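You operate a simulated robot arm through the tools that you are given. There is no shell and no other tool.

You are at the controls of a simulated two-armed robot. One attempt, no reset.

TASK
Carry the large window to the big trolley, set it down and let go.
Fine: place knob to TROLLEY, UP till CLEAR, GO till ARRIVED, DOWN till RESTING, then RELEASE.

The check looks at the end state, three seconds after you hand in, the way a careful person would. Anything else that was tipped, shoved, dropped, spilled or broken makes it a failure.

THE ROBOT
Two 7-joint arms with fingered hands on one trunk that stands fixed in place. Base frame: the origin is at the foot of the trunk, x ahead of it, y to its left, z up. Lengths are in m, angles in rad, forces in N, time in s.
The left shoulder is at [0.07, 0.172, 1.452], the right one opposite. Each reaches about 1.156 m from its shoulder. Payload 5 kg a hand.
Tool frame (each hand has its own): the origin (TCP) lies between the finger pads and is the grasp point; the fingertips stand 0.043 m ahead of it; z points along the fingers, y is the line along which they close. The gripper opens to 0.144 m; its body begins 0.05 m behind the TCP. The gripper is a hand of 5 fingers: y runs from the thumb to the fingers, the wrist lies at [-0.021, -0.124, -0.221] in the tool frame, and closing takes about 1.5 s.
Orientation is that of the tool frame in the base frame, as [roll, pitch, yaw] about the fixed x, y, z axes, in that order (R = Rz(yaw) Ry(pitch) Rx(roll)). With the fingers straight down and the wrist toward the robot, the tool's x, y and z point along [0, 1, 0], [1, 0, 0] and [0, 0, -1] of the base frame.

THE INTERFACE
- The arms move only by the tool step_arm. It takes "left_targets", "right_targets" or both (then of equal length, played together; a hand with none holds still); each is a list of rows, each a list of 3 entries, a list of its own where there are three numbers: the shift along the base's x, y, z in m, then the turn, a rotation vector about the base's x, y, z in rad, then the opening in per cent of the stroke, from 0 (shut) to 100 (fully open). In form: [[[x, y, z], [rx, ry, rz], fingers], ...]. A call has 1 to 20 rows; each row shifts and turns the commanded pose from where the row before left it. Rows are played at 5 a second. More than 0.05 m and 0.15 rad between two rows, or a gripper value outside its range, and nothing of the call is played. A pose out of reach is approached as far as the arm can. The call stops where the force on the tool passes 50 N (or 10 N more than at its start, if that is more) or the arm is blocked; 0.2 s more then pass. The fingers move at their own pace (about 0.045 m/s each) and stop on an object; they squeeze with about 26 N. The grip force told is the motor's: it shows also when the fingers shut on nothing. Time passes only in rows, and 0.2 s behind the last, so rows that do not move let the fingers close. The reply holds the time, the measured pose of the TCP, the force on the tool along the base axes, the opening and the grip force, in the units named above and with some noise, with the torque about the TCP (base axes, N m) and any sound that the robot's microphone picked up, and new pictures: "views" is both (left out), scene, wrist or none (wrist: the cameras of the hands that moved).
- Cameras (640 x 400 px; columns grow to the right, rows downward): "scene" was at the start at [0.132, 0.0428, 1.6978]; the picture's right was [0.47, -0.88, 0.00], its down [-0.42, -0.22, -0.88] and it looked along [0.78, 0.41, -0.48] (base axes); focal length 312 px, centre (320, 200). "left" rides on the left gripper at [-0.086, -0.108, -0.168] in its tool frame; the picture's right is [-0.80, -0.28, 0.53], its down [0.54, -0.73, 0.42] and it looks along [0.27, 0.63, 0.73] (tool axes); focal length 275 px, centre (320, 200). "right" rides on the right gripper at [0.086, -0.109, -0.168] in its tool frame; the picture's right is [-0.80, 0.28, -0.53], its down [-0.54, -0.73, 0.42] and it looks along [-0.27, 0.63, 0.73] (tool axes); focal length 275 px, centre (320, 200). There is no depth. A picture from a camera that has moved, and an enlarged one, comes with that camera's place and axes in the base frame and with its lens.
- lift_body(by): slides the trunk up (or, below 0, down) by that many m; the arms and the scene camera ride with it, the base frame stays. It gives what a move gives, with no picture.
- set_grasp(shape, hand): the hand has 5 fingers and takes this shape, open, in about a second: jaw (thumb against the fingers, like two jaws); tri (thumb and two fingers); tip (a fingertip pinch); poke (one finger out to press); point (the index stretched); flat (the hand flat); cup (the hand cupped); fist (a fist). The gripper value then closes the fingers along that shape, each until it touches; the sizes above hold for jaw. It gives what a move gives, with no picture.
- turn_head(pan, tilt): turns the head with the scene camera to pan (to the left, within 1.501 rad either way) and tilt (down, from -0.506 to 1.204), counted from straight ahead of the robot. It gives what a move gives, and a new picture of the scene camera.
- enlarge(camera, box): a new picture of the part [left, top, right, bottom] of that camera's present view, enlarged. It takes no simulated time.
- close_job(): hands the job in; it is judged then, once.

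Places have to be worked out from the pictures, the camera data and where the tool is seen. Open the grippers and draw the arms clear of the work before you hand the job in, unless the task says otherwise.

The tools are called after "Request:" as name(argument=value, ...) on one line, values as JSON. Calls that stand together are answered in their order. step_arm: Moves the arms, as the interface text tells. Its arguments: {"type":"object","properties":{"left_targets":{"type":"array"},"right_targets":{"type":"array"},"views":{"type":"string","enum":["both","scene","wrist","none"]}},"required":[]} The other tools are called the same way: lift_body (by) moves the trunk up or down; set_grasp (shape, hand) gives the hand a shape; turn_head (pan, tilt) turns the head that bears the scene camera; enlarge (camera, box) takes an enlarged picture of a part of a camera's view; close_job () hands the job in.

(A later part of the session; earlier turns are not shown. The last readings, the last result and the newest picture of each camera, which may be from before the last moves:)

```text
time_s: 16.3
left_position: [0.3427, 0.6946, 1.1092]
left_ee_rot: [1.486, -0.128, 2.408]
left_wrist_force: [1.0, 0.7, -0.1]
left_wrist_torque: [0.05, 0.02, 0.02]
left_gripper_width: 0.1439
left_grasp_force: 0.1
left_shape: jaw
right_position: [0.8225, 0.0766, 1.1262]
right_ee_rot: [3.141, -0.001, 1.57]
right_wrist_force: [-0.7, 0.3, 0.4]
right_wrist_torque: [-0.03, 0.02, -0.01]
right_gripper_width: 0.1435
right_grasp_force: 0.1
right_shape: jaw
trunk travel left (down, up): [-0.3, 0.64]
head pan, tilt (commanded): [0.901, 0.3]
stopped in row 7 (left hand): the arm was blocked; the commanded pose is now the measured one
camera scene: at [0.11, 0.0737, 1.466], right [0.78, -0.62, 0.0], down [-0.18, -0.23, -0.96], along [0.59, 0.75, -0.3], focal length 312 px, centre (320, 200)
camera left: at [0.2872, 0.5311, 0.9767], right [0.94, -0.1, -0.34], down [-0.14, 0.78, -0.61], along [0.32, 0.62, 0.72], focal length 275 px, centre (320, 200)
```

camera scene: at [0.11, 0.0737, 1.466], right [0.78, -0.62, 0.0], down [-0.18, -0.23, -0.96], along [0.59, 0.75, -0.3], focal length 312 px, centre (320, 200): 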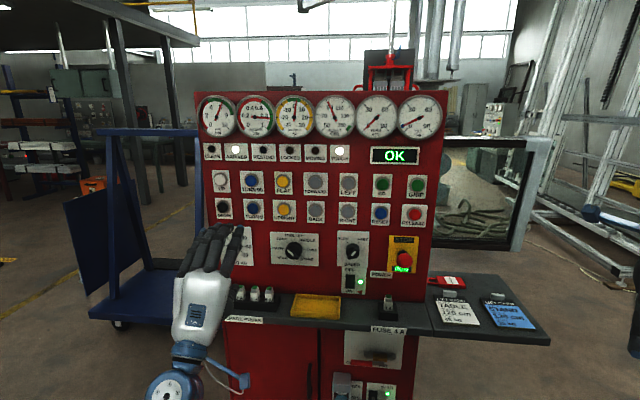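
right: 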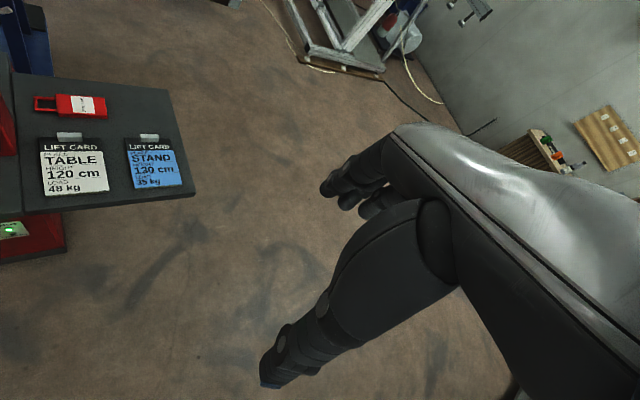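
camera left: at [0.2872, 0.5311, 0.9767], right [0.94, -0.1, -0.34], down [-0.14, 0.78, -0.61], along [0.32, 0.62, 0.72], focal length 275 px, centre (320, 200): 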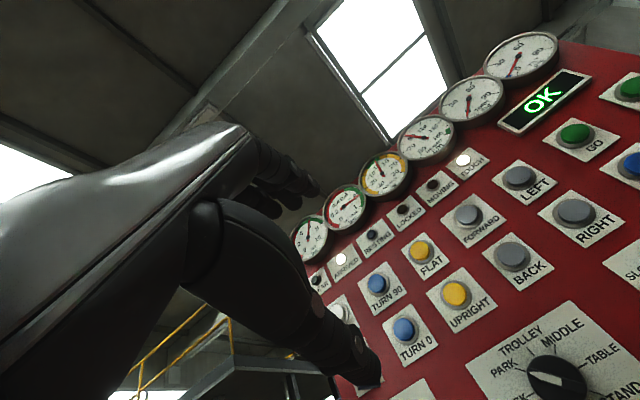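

The arm was blocked in free space: rolling the fingers toward upper-right runs against a wrist limit (it's like over-pronating). I'll use the equivalent grasp turned the other way (fingers lower-left, thumb upper-right), rolling counter-clockwise about the panel normal while backing slightly away.

Request:
step_arm(left_targets=[[[0.004, -0.004, 0], [-0.0597, 0.059, -0.0346], 100], [[0.004, -0.004, -0.0016], [-0.1026, -0.1039, 0], 100], [[0.004, -0.004, -0.0016], [-0.1026, -0.1039, 0], 100], [[0.004, -0.004, -0.0016], [-0.1026, -0.1039, 0], 100], [[0.004, -0.004, -0.0016], [-0.1026, -0.1039, 0], 100], [[0.004, -0.004, -0.0016], [-0.1026, -0.1039, 0], 100], [[0.004, -0.004, -0.0016], [-0.1026, -0.1039, 0], 100], [[0.004, -0.004, -0.0016], [-0.1026, -0.1039, 0], 100], [[0.004, -0.004, -0.0016], [-0.1026, -0.1039, 0], 100], [[0.004, -0.004, -0.0016], [-0.1026, -0.1039, 0], 100]], views="both")

```text
time_s: 17.7
left_position: [0.3492, 0.6915, 1.1665]
left_ee_rot: [1.454, 0.404, 2.336]
left_wrist_force: [-0.8, -0.5, 0.2]
left_wrist_torque: [0.03, -0.02, -0.02]
left_gripper_width: 0.1436
left_grasp_force: 0.1
left_shape: jaw
right_position: [0.8216, 0.0752, 1.1279]
right_ee_rot: [-3.14, 0.001, 1.572]
right_wrist_force: [-0.1, 0.2, -0.2]
right_wrist_torque: [0.02, 0.04, 0.01]
right_gripper_width: 0.1436
right_grasp_force: 0.1
right_shape: jaw
trunk travel left (down, up): [-0.3, 0.64]
head pan, tilt (commanded): [0.901, 0.3]
stopped in row 6 (left hand): the arm was blocked; the commanded pose is now the measured one
camera scene: at [0.11, 0.0734, 1.466], right [0.78, -0.62, 0.0], down [-0.18, -0.23, -0.96], along [0.59, 0.75, -0.3], focal length 312 px, centre (320, 200)
camera left: at [0.3281, 0.4921, 1.0841], right [0.97, -0.2, 0.11], down [0.2, 0.52, -0.83], along [0.11, 0.83, 0.55], focal length 275 px, centre (320, 200)
```

scene: 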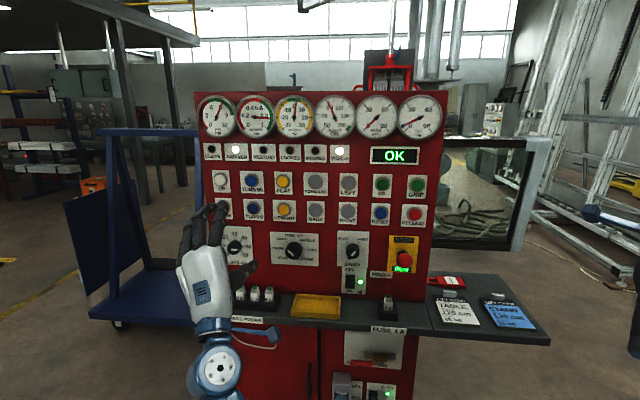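
left: 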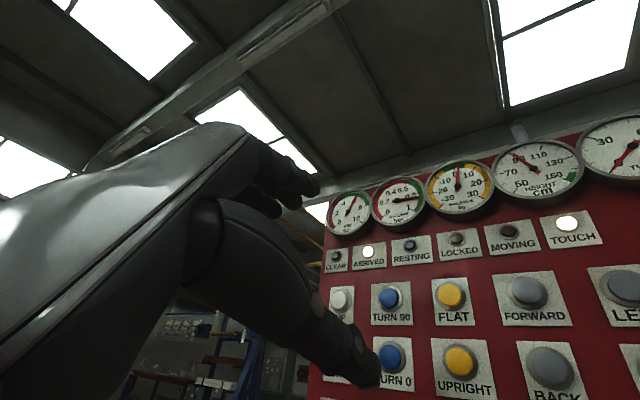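

Blocked again with z pushed up; I need to see how the left arm is folded. I'll turn the head down-left to look at it.

Request:
turn_head(pan=1.1, tilt=0.9)

```text
time_s: 18.7
left_position: [0.3509, 0.6905, 1.1672]
left_ee_rot: [1.452, 0.403, 2.333]
left_wrist_force: [0.1, -0.3, 1.2]
left_wrist_torque: [0.01, -0.05, 0.0]
left_gripper_width: 0.1437
left_grasp_force: 0.1
left_shape: jaw
right_position: [0.8219, 0.0756, 1.1282]
right_ee_rot: [-3.141, 0.0, 1.569]
right_wrist_force: [0.6, -0.4, 0.6]
right_wrist_torque: [0.01, 0.03, -0.01]
right_gripper_width: 0.1435
right_grasp_force: 0.0
right_shape: jaw
trunk travel left (down, up): [-0.3, 0.64]
head pan, tilt (commanded): [1.1, 0.901]
camera scene: at [0.0858, 0.0673, 1.4139], right [0.89, -0.45, 0.0], down [-0.36, -0.7, -0.62], along [0.28, 0.55, -0.78], focal length 312 px, centre (320, 200)
```

scene: 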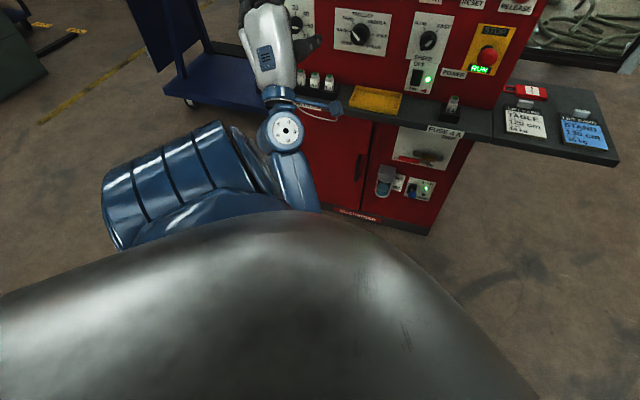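

The forearm comes up from a low elbow, so this "palm-forward, hand up" configuration works only when the target is near or above shoulder height. I'll lower the trunk another 0.25 m so the knob sits at about shoulder height; nothing is below either arm.

Request:
lift_body(by=-0.25)

Request:
turn_head(pan=0.9, tilt=0.1)

```text
time_s: 21.3
left_position: [0.3429, 0.6856, 0.9502]
left_ee_rot: [1.431, 0.406, 2.328]
left_wrist_force: [-0.2, 0.9, 1.0]
left_wrist_torque: [0.04, -0.01, 0.0]
left_gripper_width: 0.144
left_grasp_force: 0.1
left_shape: jaw
right_position: [0.8142, 0.0704, 0.9067]
right_ee_rot: [3.135, -0.007, 1.571]
right_wrist_force: [0.6, 0.4, -0.1]
right_wrist_torque: [-0.02, -0.01, 0.02]
right_gripper_width: 0.1438
right_grasp_force: 0.1
right_shape: jaw
trunk travel left (down, up): [-0.05, 0.89]
head pan, tilt (commanded): [1.1, 0.901]
```

```text
time_s: 22.4
left_position: [0.342, 0.6855, 0.9498]
left_ee_rot: [1.431, 0.405, 2.329]
left_wrist_force: [1.0, 0.6, 0.3]
left_wrist_torque: [0.0, -0.01, -0.03]
left_gripper_width: 0.144
left_grasp_force: 0.1
left_shape: jaw
right_position: [0.8156, 0.0691, 0.9051]
right_ee_rot: [3.132, -0.007, 1.571]
right_wrist_force: [-0.8, -0.2, -0.2]
right_wrist_torque: [0.0, 0.01, 0.01]
right_gripper_width: 0.1437
right_grasp_force: 0.2
right_shape: jaw
trunk travel left (down, up): [-0.05, 0.89]
head pan, tilt (commanded): [0.901, 0.099]
camera scene: at [0.0976, 0.0635, 1.256], right [0.78, -0.62, 0.0], down [-0.05, -0.07, -1.0], along [0.62, 0.78, -0.09], focal length 312 px, centre (320, 200)
```

scene: 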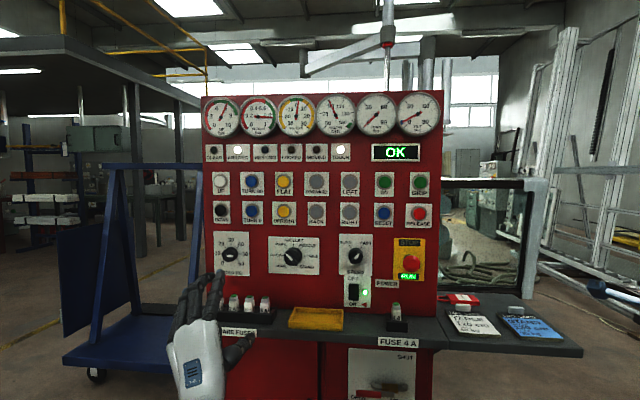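

The hands dropped only ~0.22 m and the body pose shifted slightly, so something (perhaps an elbow) may be touching. I'll raise the trunk by 0.10 m right away and look down at both sides.

Request:
lift_body(by=0.1)

Request:
turn_head(pan=1.3, tilt=1.1)

Request:
turn_head(pan=-1.0, tilt=1.0)

```text
time_s: 23.7
left_position: [0.3506, 0.6906, 1.0173]
left_ee_rot: [1.455, 0.402, 2.337]
left_wrist_force: [0.0, 0.5, -0.2]
left_wrist_torque: [-0.01, -0.02, 0.01]
left_gripper_width: 0.1438
left_grasp_force: 0.0
left_shape: jaw
right_position: [0.823, 0.0759, 0.9763]
right_ee_rot: [-3.139, 0.0, 1.57]
right_wrist_force: [0.2, 1.1, 0.2]
right_wrist_torque: [0.01, 0.02, 0.01]
right_gripper_width: 0.1437
right_grasp_force: 0.1
right_shape: jaw
trunk travel left (down, up): [-0.15, 0.79]
head pan, tilt (commanded): [0.901, 0.099]
```

```text
time_s: 25.0
left_position: [0.3496, 0.6912, 1.0164]
left_ee_rot: [1.453, 0.403, 2.335]
left_wrist_force: [0.4, -0.5, 0.1]
left_wrist_torque: [-0.06, -0.01, -0.01]
left_gripper_width: 0.1441
left_grasp_force: 0.0
left_shape: jaw
right_position: [0.8212, 0.0748, 0.9762]
right_ee_rot: [3.141, 0.001, 1.57]
right_wrist_force: [0.5, 1.2, 0.8]
right_wrist_torque: [-0.01, 0.0, -0.01]
right_gripper_width: 0.1437
right_grasp_force: 0.1
right_shape: jaw
trunk travel left (down, up): [-0.15, 0.79]
head pan, tilt (commanded): [1.3, 1.1]
camera scene: at [0.0684, 0.0609, 1.25], right [0.96, -0.27, 0.0], down [-0.24, -0.86, -0.45], along [0.12, 0.44, -0.89], focal length 312 px, centre (320, 200)
```

scene: 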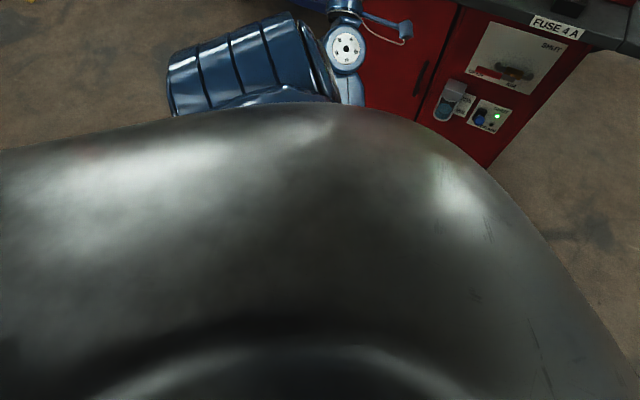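

```text
time_s: 27.1
left_position: [0.35, 0.6915, 1.0185]
left_ee_rot: [1.453, 0.403, 2.335]
left_wrist_force: [-1.1, -0.6, -0.4]
left_wrist_torque: [-0.02, 0.0, 0.03]
left_gripper_width: 0.1441
left_grasp_force: 0.1
left_shape: jaw
right_position: [0.8225, 0.0742, 0.978]
right_ee_rot: [-3.141, -0.001, 1.571]
right_wrist_force: [0.4, 0.2, -0.3]
right_wrist_torque: [0.0, 0.0, -0.01]
right_gripper_width: 0.1437
right_grasp_force: 0.1
right_shape: jaw
trunk travel left (down, up): [-0.15, 0.79]
head pan, tilt (commanded): [-1.0, 1.0]
camera scene: at [0.0892, -0.0586, 1.2566], right [-0.84, -0.54, 0.0], down [-0.46, 0.71, -0.54], along [0.29, -0.45, -0.84], focal length 312 px, centre (320, 200)
```

scene: 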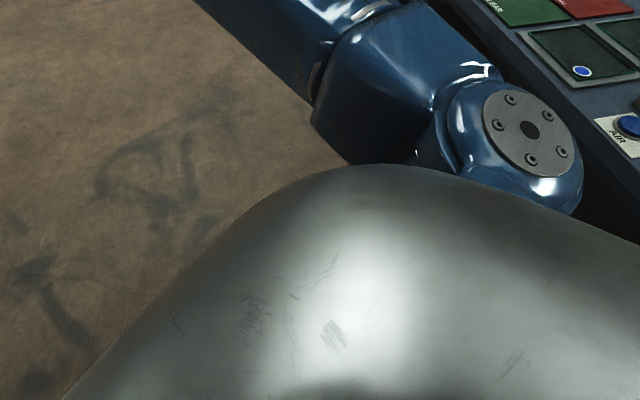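

At −0.40 m everything tracks properly again, so contact occurred only lower – probably the right shoulder over the bench on the right. I'll raise a bit more and check the bench for any disturbance.

Request:
lift_body(by=0.08)

Request:
turn_head(pan=-1.3, tilt=0.75)

```text
time_s: 28.3
left_position: [0.3505, 0.6919, 1.0973]
left_ee_rot: [1.454, 0.404, 2.336]
left_wrist_force: [0.5, -0.3, 0.0]
left_wrist_torque: [0.03, -0.02, 0.02]
left_gripper_width: 0.1443
left_grasp_force: 0.0
left_shape: jaw
right_position: [0.8233, 0.0763, 1.0558]
right_ee_rot: [-3.14, 0.0, 1.571]
right_wrist_force: [0.2, -0.2, -0.1]
right_wrist_torque: [0.02, 0.04, -0.02]
right_gripper_width: 0.1436
right_grasp_force: 0.1
right_shape: jaw
trunk travel left (down, up): [-0.23, 0.71]
head pan, tilt (commanded): [-1.0, 1.0]
```

```text
time_s: 29.1
left_position: [0.35, 0.6921, 1.0975]
left_ee_rot: [1.453, 0.403, 2.334]
left_wrist_force: [0.3, 0.1, 0.5]
left_wrist_torque: [-0.03, 0.02, -0.02]
left_gripper_width: 0.1441
left_grasp_force: 0.1
left_shape: jaw
right_position: [0.8219, 0.0745, 1.0561]
right_ee_rot: [-3.141, 0.001, 1.57]
right_wrist_force: [0.0, -0.9, -0.5]
right_wrist_torque: [-0.01, 0.0, 0.0]
right_gripper_width: 0.1436
right_grasp_force: 0.1
right_shape: jaw
trunk travel left (down, up): [-0.23, 0.71]
head pan, tilt (commanded): [-1.3, 0.75]
camera scene: at [0.0737, -0.0798, 1.3557], right [-0.96, -0.27, 0.0], down [-0.18, 0.66, -0.73], along [0.2, -0.7, -0.68], focal length 312 px, centre (320, 200)
```

scene: 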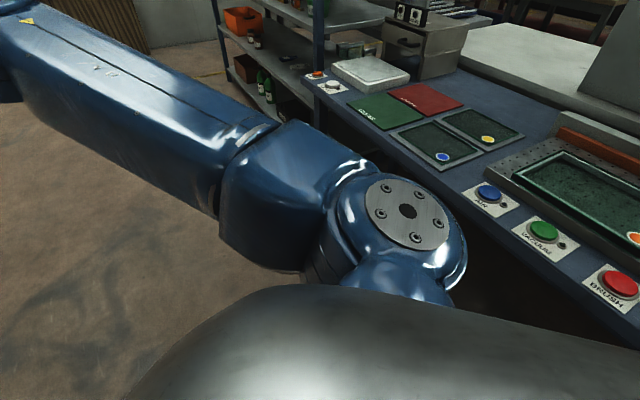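

The bench and its items look the same as in the earlier picture. Now I'll check the panel gauges again.

Request:
turn_head(pan=0.9, tilt=0.2)

Request:
enlarge(camera="scene", box=[195, 85, 455, 245])

```text
time_s: 31.2
left_position: [0.3503, 0.6918, 1.0981]
left_ee_rot: [1.453, 0.404, 2.334]
left_wrist_force: [0.9, -0.2, 0.1]
left_wrist_torque: [0.04, 0.01, 0.02]
left_gripper_width: 0.1443
left_grasp_force: 0.2
left_shape: jaw
right_position: [0.8222, 0.0749, 1.0565]
right_ee_rot: [-3.141, 0.001, 1.571]
right_wrist_force: [0.6, 0.0, -0.3]
right_wrist_torque: [-0.01, 0.02, 0.0]
right_gripper_width: 0.1433
right_grasp_force: 0.0
right_shape: jaw
trunk travel left (down, up): [-0.23, 0.71]
head pan, tilt (commanded): [0.901, 0.201]
camera scene: at [0.1094, 0.073, 1.4053], right [0.78, -0.62, 0.0], down [-0.12, -0.16, -0.98], along [0.61, 0.77, -0.2], focal length 312 px, centre (320, 200)
```

scene: 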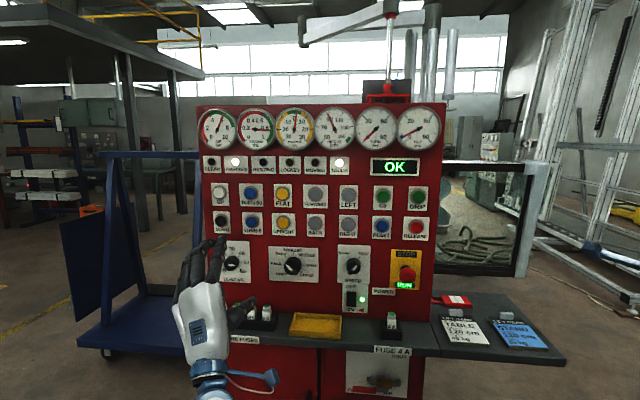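

```text
2.46 times, centred on (325, 165) of scene
camera zoom: at [0.1094, 0.073, 1.4053], right [0.78, -0.62, 0.0], down [-0.12, -0.16, -0.98], along [0.61, 0.77, -0.2], focal length 767 px, centre (308, 286)
```

zoom: 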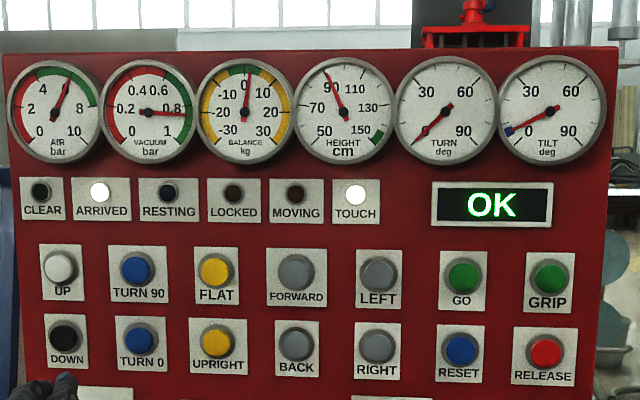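

Panel is unchanged (OK, gauges as before). Now I'll extend the left arm toward the panel at its present orientation to see if extension frees the wrist, keeping about 0.2 m from the panel.

Request:
step_arm(left_targets=[[[0.032, 0.008, 0], [0, 0, 0], 100], [[0.032, 0.008, 0], [0, 0, 0], 100], [[0.032, 0.008, 0], [0, 0, 0], 100], [[0.032, 0.008, 0], [0, 0, 0], 100], [[0, 0, 0], [-0.0761, 0.0751, -0.0191], 100], [[0, 0, 0], [0, 0, 0], 100]], views="both")

```text
time_s: 32.6
left_position: [0.4787, 0.7243, 1.096]
left_ee_rot: [1.572, 0.408, 2.365]
left_wrist_force: [-0.2, 0.0, -0.5]
left_wrist_torque: [0.03, 0.0, -0.03]
left_gripper_width: 0.1442
left_grasp_force: 0.0
left_shape: jaw
right_position: [0.822, 0.0764, 1.0563]
right_ee_rot: [3.14, 0.002, 1.571]
right_wrist_force: [-0.8, 0.4, 0.3]
right_wrist_torque: [-0.04, 0.01, 0.0]
right_gripper_width: 0.1437
right_grasp_force: 0.0
right_shape: jaw
trunk travel left (down, up): [-0.23, 0.71]
head pan, tilt (commanded): [0.901, 0.201]
camera scene: at [0.1095, 0.0739, 1.4053], right [0.78, -0.62, 0.0], down [-0.12, -0.16, -0.98], along [0.61, 0.77, -0.2], focal length 312 px, centre (320, 200)
camera left: at [0.4474, 0.5196, 1.0305], right [0.98, -0.21, 0.05], down [0.15, 0.45, -0.88], along [0.16, 0.87, 0.47], focal length 275 px, centre (320, 200)
```

scene: 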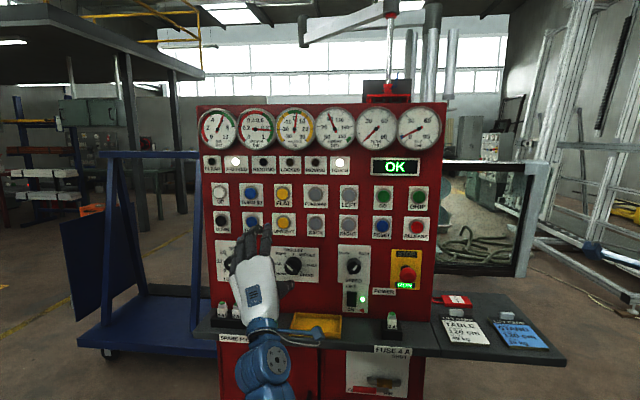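
left: 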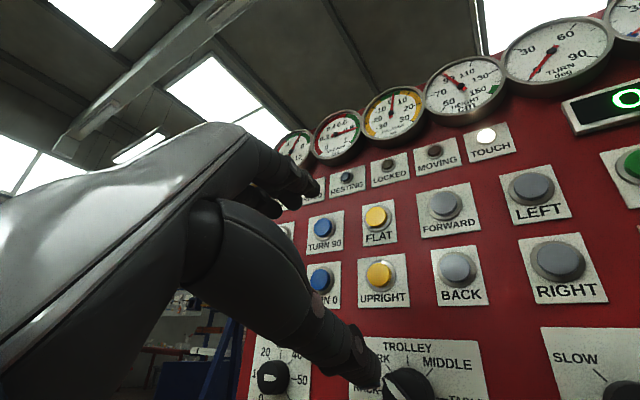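

The arm moves freely here: fingers point straight at the panel and y is tilted ~23° past vertical. I'll lower to knob height, still ~0.2 m in front of it.

Request:
step_arm(left_targets=[[[0, 0, -0.028], [0, 0, 0], 100], [[0, 0, -0.028], [0, 0, 0], 100], [[0, 0, -0.028], [0, 0, 0], 100], [[0, 0, -0.028], [0, 0, 0], 100], [[0, 0, 0], [0, 0, 0], 100]], views="both")

```text
time_s: 33.8
left_position: [0.4778, 0.7232, 0.9849]
left_ee_rot: [1.569, 0.403, 2.362]
left_wrist_force: [0.8, 0.3, 0.2]
left_wrist_torque: [0.0, 0.01, -0.03]
left_gripper_width: 0.1441
left_grasp_force: 0.0
left_shape: jaw
right_position: [0.8221, 0.0756, 1.0577]
right_ee_rot: [-3.14, 0.001, 1.571]
right_wrist_force: [0.6, -0.6, 0.2]
right_wrist_torque: [0.04, 0.03, 0.03]
right_gripper_width: 0.1439
right_grasp_force: 0.0
right_shape: jaw
trunk travel left (down, up): [-0.23, 0.71]
head pan, tilt (commanded): [0.901, 0.201]
camera scene: at [0.1095, 0.0728, 1.4054], right [0.78, -0.62, 0.0], down [-0.12, -0.16, -0.98], along [0.61, 0.77, -0.2], focal length 312 px, centre (320, 200)
camera left: at [0.4469, 0.5185, 0.9194], right [0.98, -0.21, 0.05], down [0.15, 0.45, -0.88], along [0.16, 0.87, 0.47], focal length 275 px, centre (320, 200)
```

scene: 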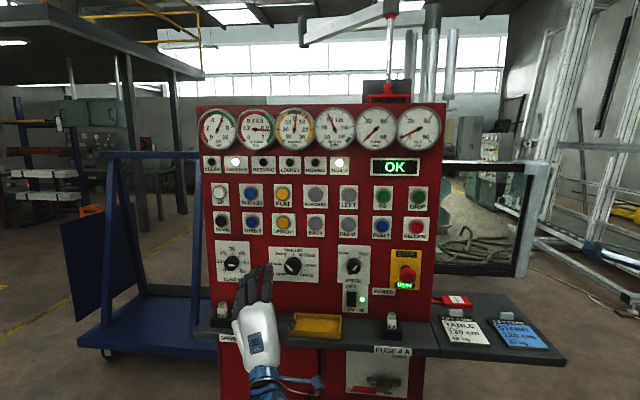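
left: 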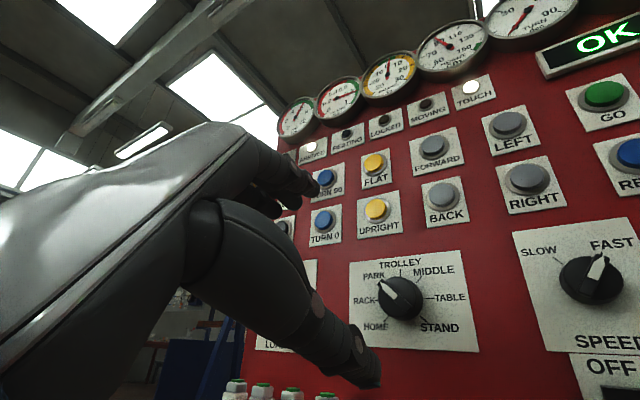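

The wrist camera now sees the place knob clearly (pointer at PARK). I'll enlarge it to refine the knob's position.

Request:
enlarge(camera="left", box=[340, 245, 500, 345])

Request:
enlarge(camera="scene", box=[262, 240, 326, 280])

```text
4.00 times, centred on (420, 295) of left
camera zoom: at [0.4469, 0.5185, 0.9194], right [0.98, -0.21, 0.05], down [0.15, 0.45, -0.88], along [0.16, 0.87, 0.47], focal length 1101 px, centre (-80, -180)
```

zoom: 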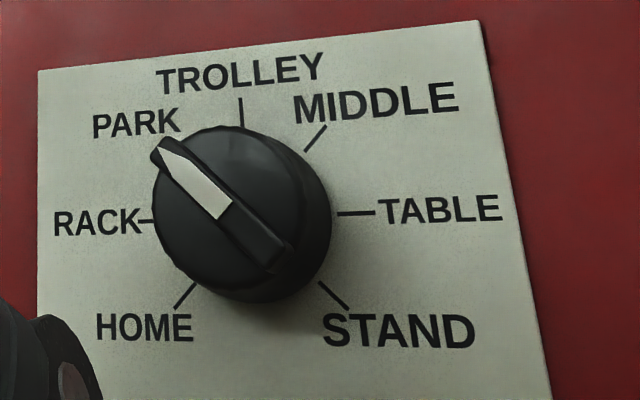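

```text
10.00 times, centred on (294, 260) of scene
camera zoom: at [0.1095, 0.0728, 1.4054], right [0.78, -0.62, 0.0], down [-0.12, -0.16, -0.98], along [0.61, 0.77, -0.2], focal length 3115 px, centre (580, -400)
```

zoom: 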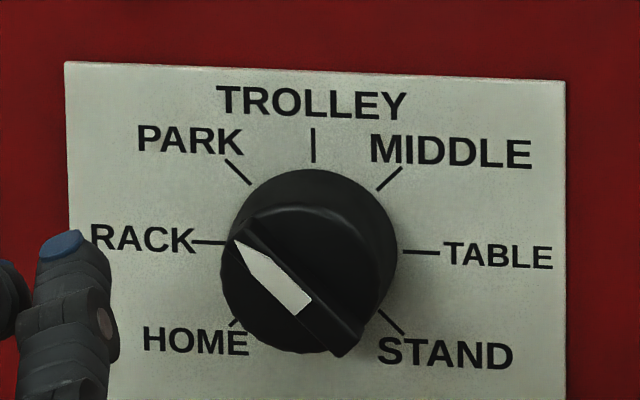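

Knob centre refined to ≈[0.645, 0.893, 0.987]; the TCP is lined up on its axis 0.24 m out. I'll test the roll range here in free air: first further counter-clockwise to align the closing line with ~135°.

Request:
step_arm(left_targets=[[[0, 0, 0], [-0.0892, -0.0903, 0], 100], [[0, 0, 0], [-0.0892, -0.0903, 0], 100], [[0, 0, 0], [-0.0892, -0.0903, 0], 100], [[0, 0, 0], [0, 0, 0], 100]], views="scene")

```text
time_s: 35.0
left_position: [0.4594, 0.7501, 1.0325]
left_ee_rot: [1.481, 0.712, 2.342]
left_wrist_force: [0.7, 0.6, 1.6]
left_wrist_torque: [0.0, 0.0, 0.0]
left_gripper_width: 0.144
left_grasp_force: 0.1
left_shape: jaw
right_position: [0.8227, 0.0767, 1.0567]
right_ee_rot: [3.141, 0.0, 1.572]
right_wrist_force: [-0.1, 0.7, 0.3]
right_wrist_torque: [0.01, 0.0, 0.02]
right_gripper_width: 0.1438
right_grasp_force: 0.0
right_shape: jaw
trunk travel left (down, up): [-0.23, 0.71]
head pan, tilt (commanded): [0.901, 0.201]
stopped in row 4 (left hand): the arm was blocked; the commanded pose is now the measured one
camera scene: at [0.1096, 0.073, 1.4053], right [0.78, -0.62, 0.0], down [-0.12, -0.16, -0.98], along [0.61, 0.77, -0.2], focal length 312 px, centre (320, 200)
```

scene: 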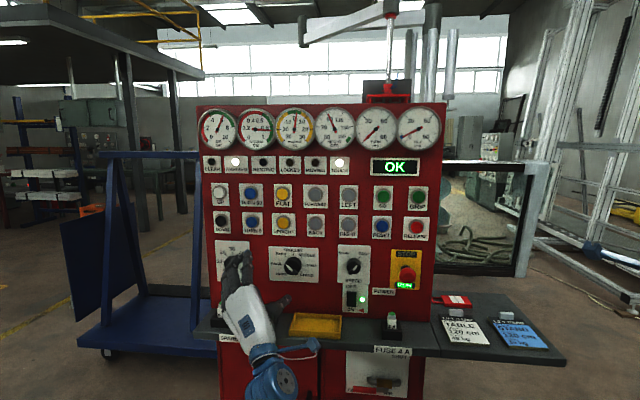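

Rolling that way runs into a wrist limit (the TCP drifted up and left). I'll roll back clockwise to vertical (y≈90°), returning to the stand-off point, and then test clockwise from there.

Request:
step_arm(left_targets=[[[0.0037, -0.0053, -0.0095], [0.1, 0.101, 0], 100], [[0.0037, -0.0053, -0.0095], [0.1, 0.101, 0], 100], [[0.0037, -0.0053, -0.0095], [0.1, 0.101, 0], 100], [[0.0037, -0.0053, -0.0095], [-0.0483, 0.0477, -0.0379], 100], [[0.0037, -0.0053, -0.0095], [0.1, 0.101, 0], 100], [[0, 0, 0], [0.1, 0.101, 0], 100], [[0, 0, 0], [0, 0, 0], 100]], views="scene")

```text
time_s: 36.6
left_position: [0.4778, 0.722, 0.9824]
left_ee_rot: [1.572, 0.003, 2.327]
left_wrist_force: [-0.2, 0.3, -0.5]
left_wrist_torque: [0.01, -0.01, -0.01]
left_gripper_width: 0.1437
left_grasp_force: 0.0
left_shape: jaw
right_position: [0.823, 0.0761, 1.0563]
right_ee_rot: [-3.141, 0.0, 1.57]
right_wrist_force: [0.1, -0.4, -0.1]
right_wrist_torque: [0.03, 0.01, 0.0]
right_gripper_width: 0.1436
right_grasp_force: 0.1
right_shape: jaw
trunk travel left (down, up): [-0.23, 0.71]
head pan, tilt (commanded): [0.901, 0.201]
camera scene: at [0.1099, 0.0727, 1.4053], right [0.78, -0.62, 0.0], down [-0.12, -0.16, -0.98], along [0.61, 0.77, -0.2], focal length 312 px, centre (320, 200)
```

scene: 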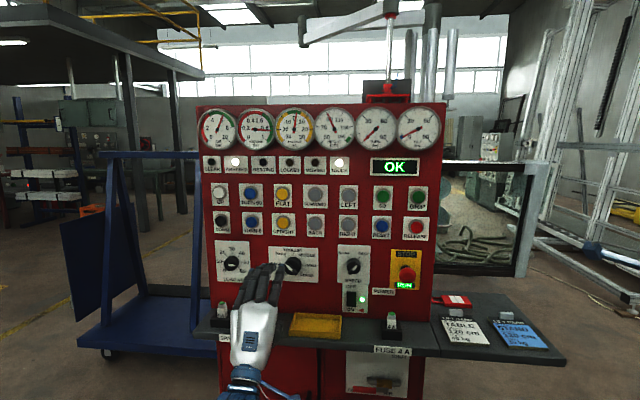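

The y=90° pose holds cleanly at the stand-off point. Now testing a clockwise roll of 45° in free air.

Request:
step_arm(left_targets=[[[0, 0, 0], [0.0919, 0.093, 0], 100], [[0, 0, 0], [0.0919, 0.093, 0], 100], [[0, 0, 0], [0.0919, 0.093, 0], 100], [[0, 0, 0], [0.0919, 0.093, 0], 100], [[0, 0, 0], [0.0919, 0.093, 0], 100], [[0, 0, 0], [0.0919, 0.093, 0], 100], [[0, 0, 0], [0, 0, 0], 100]], views="scene")

```text
time_s: 38.2
left_position: [0.4783, 0.724, 0.9818]
left_ee_rot: [1.609, -0.782, 2.31]
left_wrist_force: [0.6, -0.3, -0.2]
left_wrist_torque: [0.0, 0.02, 0.0]
left_gripper_width: 0.144
left_grasp_force: 0.1
left_shape: jaw
right_position: [0.8242, 0.0762, 1.0569]
right_ee_rot: [-3.141, 0.001, 1.572]
right_wrist_force: [-0.3, -0.3, 0.8]
right_wrist_torque: [-0.01, -0.01, 0.02]
right_gripper_width: 0.1435
right_grasp_force: 0.0
right_shape: jaw
trunk travel left (down, up): [-0.23, 0.71]
head pan, tilt (commanded): [0.901, 0.201]
camera scene: at [0.1096, 0.073, 1.4053], right [0.78, -0.62, 0.0], down [-0.12, -0.16, -0.98], along [0.61, 0.77, -0.2], focal length 312 px, centre (320, 200)
```

scene: 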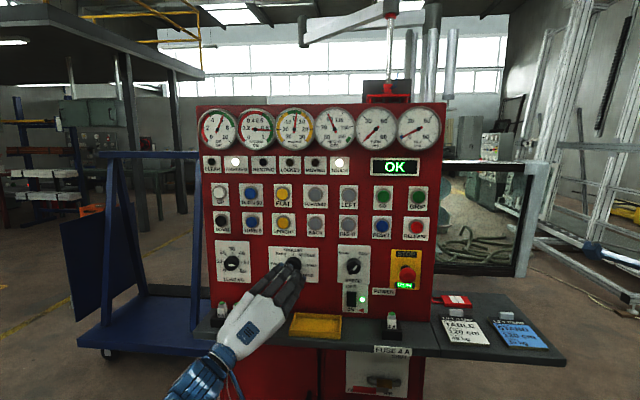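

The clockwise roll works: y is now at 45°, perpendicular to the wing. I'll test another 45° (the actual turning stroke) before gripping.

Request:
step_arm(left_targets=[[[0, 0, 0], [0.0919, 0.093, 0], 100], [[0, 0, 0], [0.0919, 0.093, 0], 100], [[0, 0, 0], [0.0919, 0.093, 0], 100], [[0, 0, 0], [0.0919, 0.093, 0], 100], [[0, 0, 0], [0.0919, 0.093, 0], 100], [[0, 0, 0], [0.0919, 0.093, 0], 100], [[0, 0, 0], [0, 0, 0], 100]], views="both")

```text
time_s: 39.8
left_position: [0.4784, 0.7229, 0.9818]
left_ee_rot: [2.977, -1.538, 0.958]
left_wrist_force: [0.8, 0.0, -0.4]
left_wrist_torque: [0.01, 0.01, 0.0]
left_gripper_width: 0.1439
left_grasp_force: 0.1
left_shape: jaw
right_position: [0.8219, 0.0755, 1.0572]
right_ee_rot: [3.141, 0.0, 1.571]
right_wrist_force: [1.2, 0.0, 0.8]
right_wrist_torque: [-0.03, -0.02, 0.01]
right_gripper_width: 0.1438
right_grasp_force: 0.0
right_shape: jaw
trunk travel left (down, up): [-0.23, 0.71]
head pan, tilt (commanded): [0.901, 0.201]
camera scene: at [0.1093, 0.0734, 1.4053], right [0.78, -0.62, 0.0], down [-0.12, -0.16, -0.98], along [0.61, 0.77, -0.2], focal length 312 px, centre (320, 200)
camera left: at [0.2812, 0.6782, 0.9017], right [0.16, 0.56, -0.82], down [-0.21, 0.83, 0.52], along [0.97, 0.09, 0.25], focal length 275 px, centre (320, 200)
```

scene: 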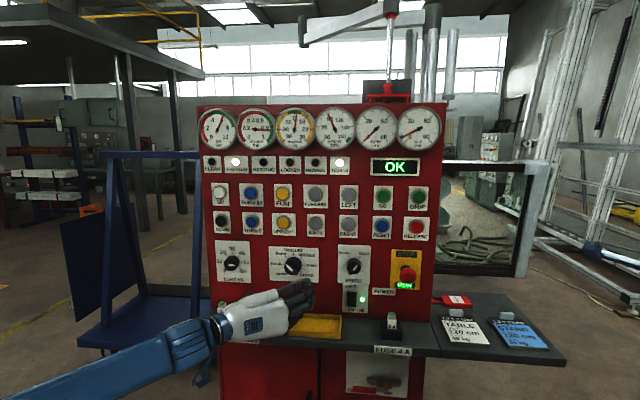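
left: 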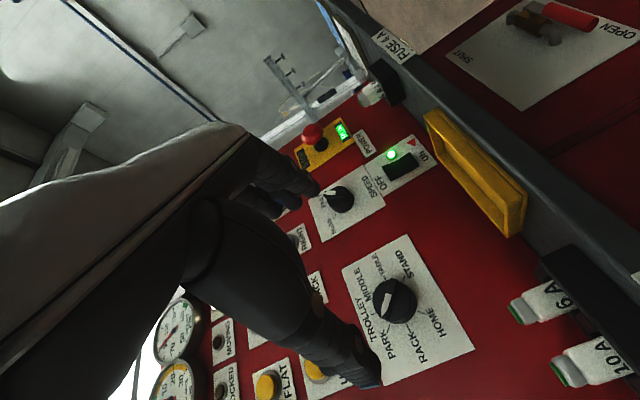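

The full 45° stroke is free. I'll roll back to y=45° (perpendicular to the wing) and advance so the fingertips stop just short of the knob's face, then inspect.

Request:
step_arm(left_targets=[[[0, 0, 0], [-0.0919, -0.093, 0], 100], [[0, 0, 0], [-0.0919, -0.093, 0], 100], [[0, 0, 0], [-0.0919, -0.093, 0], 100], [[0, 0, 0], [-0.0919, -0.093, 0], 100], [[0, 0, 0], [-0.0919, -0.093, 0], 100], [[0, 0, 0], [-0.0919, -0.093, 0], 100], [[0, 0, 0.005], [0.0192, -0.019, 0.0254], 100], [[0.0246, 0.0249, 0], [0, 0, 0], 100], [[0.0246, 0.0249, 0], [0, 0, 0], 100], [[0.0246, 0.0249, 0], [0, 0, 0], 100], [[0.0, 0.0, 0], [0, 0, 0], 100]], views="both")

```text
time_s: 42.2
left_position: [0.5525, 0.7985, 0.986]
left_ee_rot: [1.568, -0.78, 2.365]
left_wrist_force: [-0.4, 0.2, 0.8]
left_wrist_torque: [0.01, 0.03, 0.02]
left_gripper_width: 0.1442
left_grasp_force: 0.1
left_shape: jaw
right_position: [0.8218, 0.0756, 1.0585]
right_ee_rot: [-3.141, 0.0, 1.57]
right_wrist_force: [0.4, -0.5, -0.5]
right_wrist_torque: [0.03, -0.01, -0.03]
right_gripper_width: 0.1436
right_grasp_force: 0.0
right_shape: jaw
trunk travel left (down, up): [-0.23, 0.71]
head pan, tilt (commanded): [0.901, 0.201]
camera scene: at [0.1086, 0.0728, 1.4055], right [0.78, -0.62, 0.0], down [-0.12, -0.16, -0.98], along [0.61, 0.77, -0.2], focal length 312 px, centre (320, 200)
camera left: at [0.4242, 0.69, 0.8485], right [0.64, 0.13, -0.76], down [-0.34, 0.93, -0.13], along [0.69, 0.34, 0.64], focal length 275 px, centre (320, 200)
```

scene: 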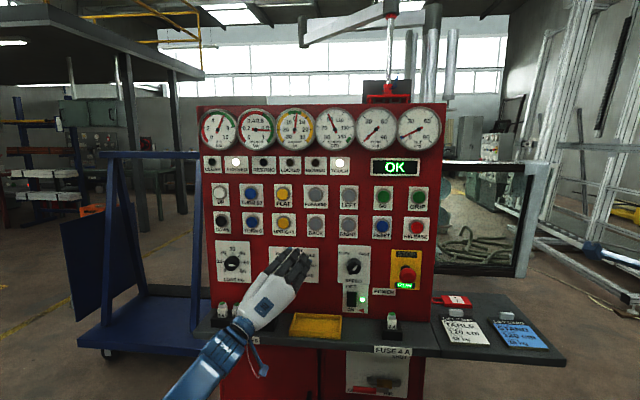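
left: 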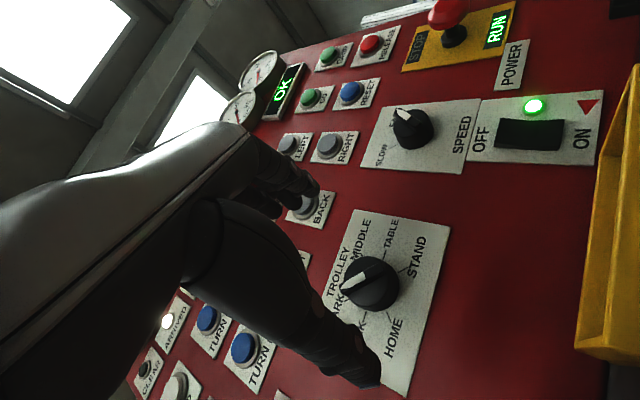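

The knob lies between the thumb (lower) and fingers (upper) in the wrist view. I'll enlarge to check centring before advancing.

Request:
enlarge(camera="left", box=[270, 200, 430, 300])

Request:
enlarge(camera="left", box=[290, 210, 482, 330])

Request:
enlarge(camera="scene", box=[240, 235, 368, 315])

```text
4.00 times, centred on (350, 250) of left
camera zoom: at [0.4242, 0.69, 0.8485], right [0.64, 0.13, -0.76], down [-0.34, 0.93, -0.13], along [0.69, 0.34, 0.64], focal length 1101 px, centre (200, 0)
```

zoom: 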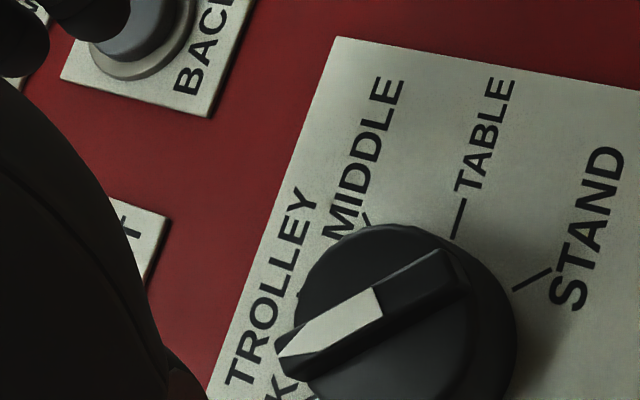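

```text
3.33 times, centred on (386, 270) of left
camera zoom: at [0.4242, 0.69, 0.8485], right [0.64, 0.13, -0.76], down [-0.34, 0.93, -0.13], along [0.69, 0.34, 0.64], focal length 918 px, centre (100, -33)
```

zoom: 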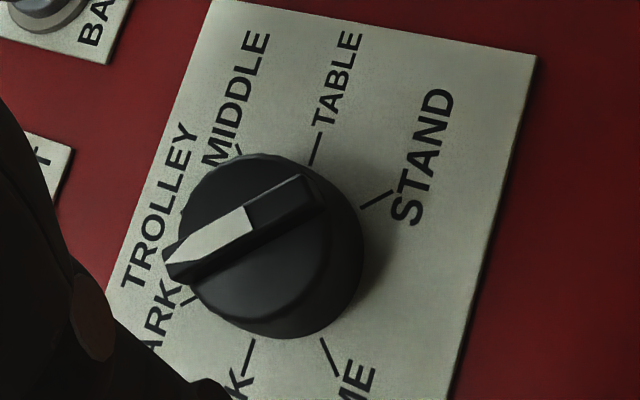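

```text
5.00 times, centred on (304, 275) of scene
camera zoom: at [0.1086, 0.0728, 1.4055], right [0.78, -0.62, 0.0], down [-0.12, -0.16, -0.98], along [0.61, 0.77, -0.2], focal length 1557 px, centre (400, -175)
```

zoom: 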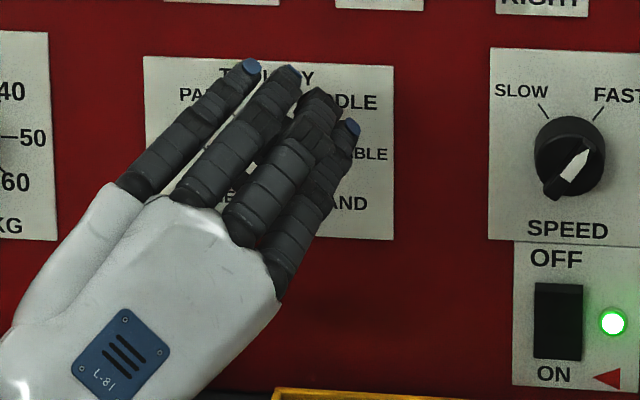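

Centring is good: the knob axis passes within ~2 mm of the TCP axis, plate ~0.13 m ahead, wing face ~0.096 m ahead. I'll advance 0.075 m slowly so the fingers straddle the knob.

Request:
step_arm(left_targets=[[[0.0105, 0.0107, 0], [0, 0, 0], 100], [[0.0105, 0.0107, 0], [0, 0, 0], 100], [[0.0105, 0.0107, 0], [0, 0, 0], 100], [[0.0105, 0.0107, 0], [0, 0, 0], 100], [[0.0105, 0.0107, 0], [0, 0, 0], 100], [[0, 0, 0], [0, 0, 0], 100]], views="both")

```text
time_s: 43.6
left_position: [0.6039, 0.8515, 0.9861]
left_ee_rot: [1.567, -0.78, 2.369]
left_wrist_force: [0.4, 0.2, 0.1]
left_wrist_torque: [0.0, 0.04, -0.01]
left_gripper_width: 0.1438
left_grasp_force: 0.0
left_shape: jaw
right_position: [0.8225, 0.0754, 1.0581]
right_ee_rot: [3.141, 0.0, 1.571]
right_wrist_force: [0.7, -0.6, 1.3]
right_wrist_torque: [-0.02, -0.02, -0.01]
right_gripper_width: 0.1436
right_grasp_force: 0.0
right_shape: jaw
trunk travel left (down, up): [-0.23, 0.71]
head pan, tilt (commanded): [0.901, 0.201]
camera scene: at [0.109, 0.073, 1.4054], right [0.78, -0.62, 0.0], down [-0.12, -0.16, -0.98], along [0.61, 0.77, -0.2], focal length 312 px, centre (320, 200)
camera left: at [0.4755, 0.7428, 0.8485], right [0.64, 0.12, -0.76], down [-0.34, 0.93, -0.13], along [0.69, 0.35, 0.64], focal length 275 px, centre (320, 200)
```

scene: 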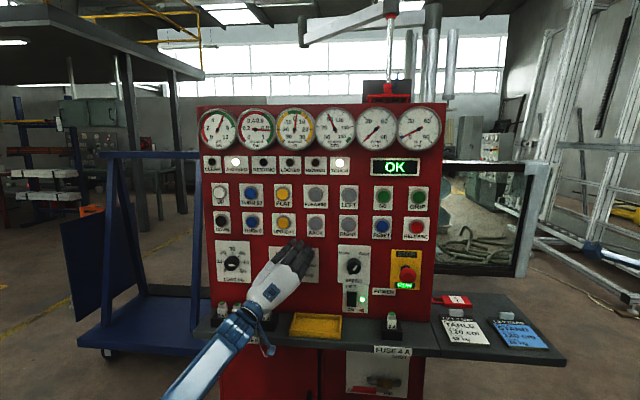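
left: 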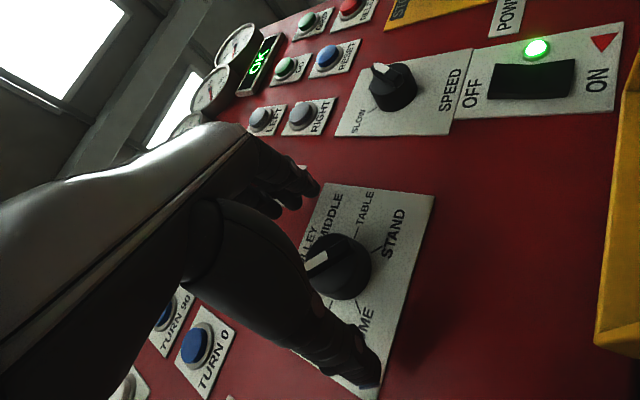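

No contact yet; fingertips are ~1 cm off the plate around the knob. I'll close the hand on the knob without moving.

Request:
step_arm(left_targets=[[[0, 0, 0], [0, 0, 0], 60], [[0, 0, 0], [0, 0, 0], 30], [[0, 0, 0], [0, 0, 0], 0], [[0, 0, 0], [0, 0, 0], 0], [[0, 0, 0], [0, 0, 0], 0], [[0, 0, 0], [0, 0, 0], 0], [[0, 0, 0], [0, 0, 0], 0], [[0, 0, 0], [0, 0, 0], 0], [[0, 0, 0], [0, 0, 0], 0]], views="both")

```text
time_s: 45.6
left_position: [0.6042, 0.8515, 0.9867]
left_ee_rot: [1.568, -0.781, 2.366]
left_wrist_force: [-1.2, 1.6, -1.8]
left_wrist_torque: [-0.03, 0.04, 0.0]
left_gripper_width: 0.0449
left_grasp_force: 25.5
left_shape: jaw
right_position: [0.8212, 0.0753, 1.0574]
right_ee_rot: [3.142, 0.0, 1.571]
right_wrist_force: [0.0, -0.2, -0.1]
right_wrist_torque: [-0.03, -0.02, 0.01]
right_gripper_width: 0.1438
right_grasp_force: 0.0
right_shape: jaw
trunk travel left (down, up): [-0.23, 0.71]
head pan, tilt (commanded): [0.901, 0.201]
camera scene: at [0.1093, 0.0737, 1.4053], right [0.78, -0.62, 0.0], down [-0.12, -0.16, -0.98], along [0.61, 0.77, -0.2], focal length 312 px, centre (320, 200)
camera left: at [0.4753, 0.7432, 0.8479], right [0.64, 0.12, -0.76], down [-0.34, 0.93, -0.13], along [0.69, 0.35, 0.63], focal length 275 px, centre (320, 200)
```

scene: 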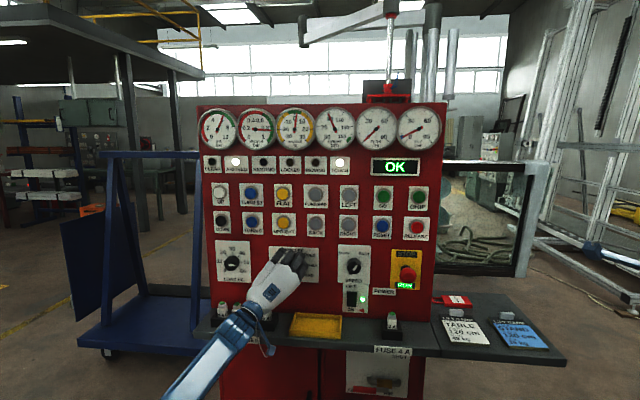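
left: 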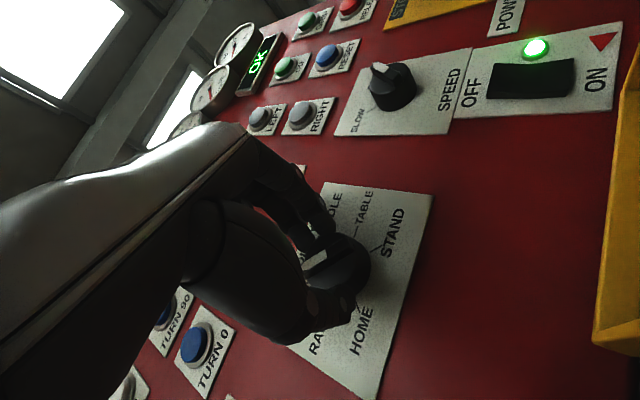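

The hand holds the knob (width 0.045 m, 25 N, small forces). Now I'll turn 45° clockwise about the panel normal, from PARK to TROLLEY.

Request:
step_arm(left_targets=[[[0, 0, 0], [0.0689, 0.0698, 0], 0], [[0, 0, 0], [0.0689, 0.0698, 0], 0], [[0, 0, 0], [0.0689, 0.0698, 0], 0], [[0, 0, 0], [0.0689, 0.0698, 0], 0], [[0, 0, 0], [0.0689, 0.0698, 0], 0], [[0, 0, 0], [0.0689, 0.0698, 0], 0], [[0, 0, 0], [0.0689, 0.0698, 0], 0], [[0, 0, 0], [0.0689, 0.0698, 0], 0], [[0, 0, 0], [0, 0, 0], 0]], views="both")

```text
time_s: 47.6
left_position: [0.6044, 0.8524, 0.987]
left_ee_rot: [1.187, -1.563, 2.746]
left_wrist_force: [-3.3, -2.6, -6.3]
left_wrist_torque: [-0.17, 0.13, -0.02]
left_gripper_width: 0.0445
left_grasp_force: 26.0
left_shape: jaw
right_position: [0.8218, 0.0763, 1.0577]
right_ee_rot: [3.141, 0.0, 1.571]
right_wrist_force: [-0.6, 0.3, 0.1]
right_wrist_torque: [0.01, -0.04, -0.01]
right_gripper_width: 0.1437
right_grasp_force: 0.0
right_shape: jaw
trunk travel left (down, up): [-0.23, 0.71]
head pan, tilt (commanded): [0.901, 0.201]
camera scene: at [0.1093, 0.0738, 1.4053], right [0.78, -0.62, 0.0], down [-0.12, -0.16, -0.98], along [0.61, 0.77, -0.2], focal length 312 px, centre (320, 200)
camera left: at [0.4092, 0.8089, 0.8997], right [0.18, 0.58, -0.8], down [-0.22, 0.81, 0.54], along [0.96, 0.08, 0.27], focal length 275 px, centre (320, 200)
```

scene: 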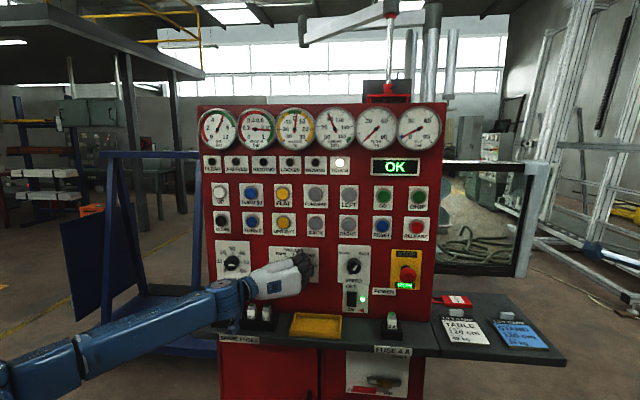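
left: 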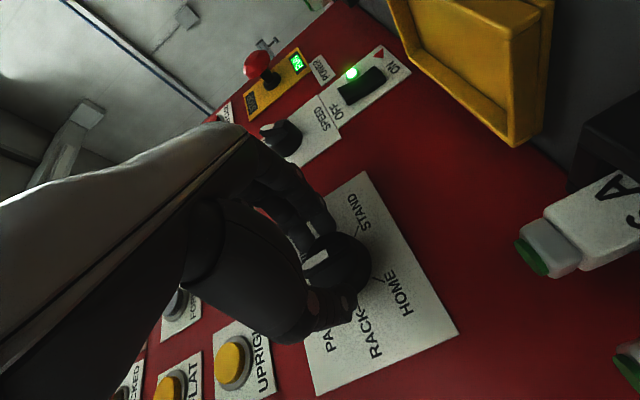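

The ARRIVED lamp went out as the knob turned, so the selection changed. I'll open the fingers in place, then withdraw straight back along the normal and check the pointer.

Request:
step_arm(left_targets=[[[0, 0, 0], [0, 0, 0], 100], [[0, 0, 0], [0, 0, 0], 100], [[0, 0, 0], [0, 0, 0], 100], [[0, 0, 0], [0, 0, 0], 100], [[0, 0, 0], [0, 0, 0], 100], [[0, 0, 0], [0, 0, 0], 100], [[0, 0, 0], [0, 0, 0], 100], [[-0.021, -0.0213, 0], [0, 0, 0], 100], [[-0.021, -0.0213, 0], [0, 0, 0], 100], [[-0.021, -0.0213, 0], [0, 0, 0], 100], [[-0.021, -0.0213, 0], [0, 0, 0], 100], [[-0.021, -0.0213, 0], [0, 0, 0], 100]], views="both")

Request:
enlarge(camera="scene", box=[195, 85, 455, 245])

Request:
enlarge(camera="scene", box=[220, 225, 380, 325])

```text
time_s: 50.2
left_position: [0.4976, 0.7468, 0.9893]
left_ee_rot: [0.896, -1.564, 3.038]
left_wrist_force: [0.2, -0.3, 1.5]
left_wrist_torque: [-0.02, -0.02, 0.02]
left_gripper_width: 0.1437
left_grasp_force: 0.0
left_shape: jaw
right_position: [0.8215, 0.074, 1.0569]
right_ee_rot: [3.141, 0.0, 1.57]
right_wrist_force: [-0.1, -0.1, 0.7]
right_wrist_torque: [0.03, -0.02, 0.01]
right_gripper_width: 0.1437
right_grasp_force: 0.1
right_shape: jaw
trunk travel left (down, up): [-0.23, 0.71]
head pan, tilt (commanded): [0.901, 0.201]
camera scene: at [0.1084, 0.0725, 1.4055], right [0.78, -0.62, 0.0], down [-0.12, -0.16, -0.98], along [0.61, 0.77, -0.2], focal length 312 px, centre (320, 200)
camera left: at [0.3026, 0.7031, 0.9025], right [0.18, 0.58, -0.8], down [-0.22, 0.81, 0.54], along [0.96, 0.08, 0.27], focal length 275 px, centre (320, 200)
```

scene: 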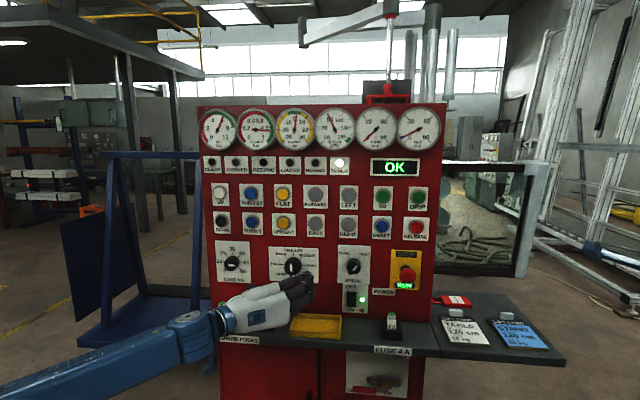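
left: 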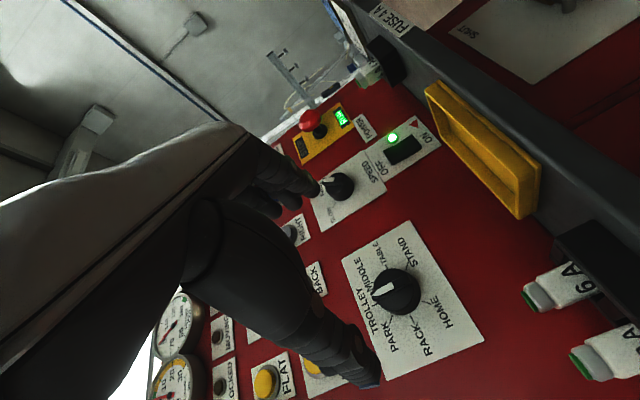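

```text
2.46 times, centred on (325, 165) of scene
camera zoom: at [0.1084, 0.0725, 1.4055], right [0.78, -0.62, 0.0], down [-0.12, -0.16, -0.98], along [0.61, 0.77, -0.2], focal length 767 px, centre (308, 286)
```

zoom: 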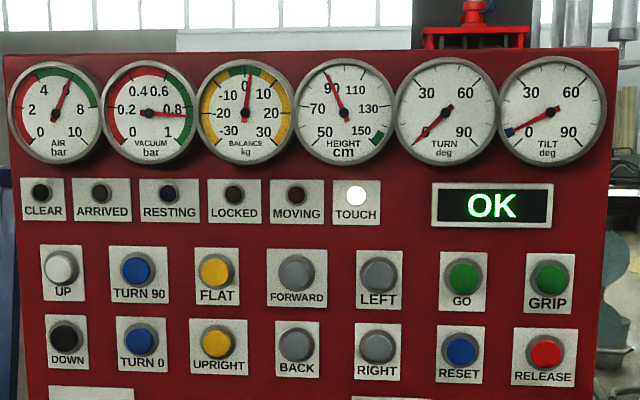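

```text
4.00 times, centred on (300, 275) of scene
camera zoom: at [0.1084, 0.0725, 1.4055], right [0.78, -0.62, 0.0], down [-0.12, -0.16, -0.98], along [0.61, 0.77, -0.2], focal length 1246 px, centre (400, -100)
```

zoom: 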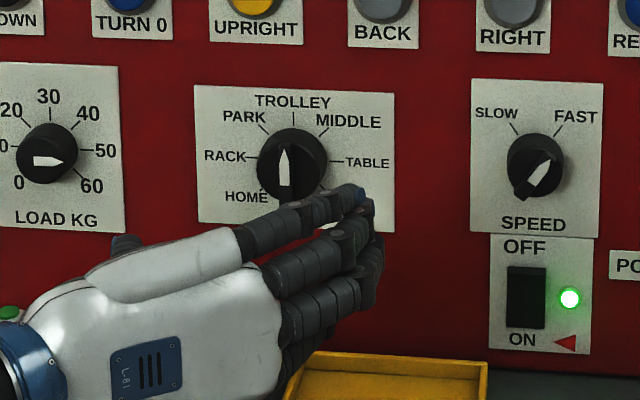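

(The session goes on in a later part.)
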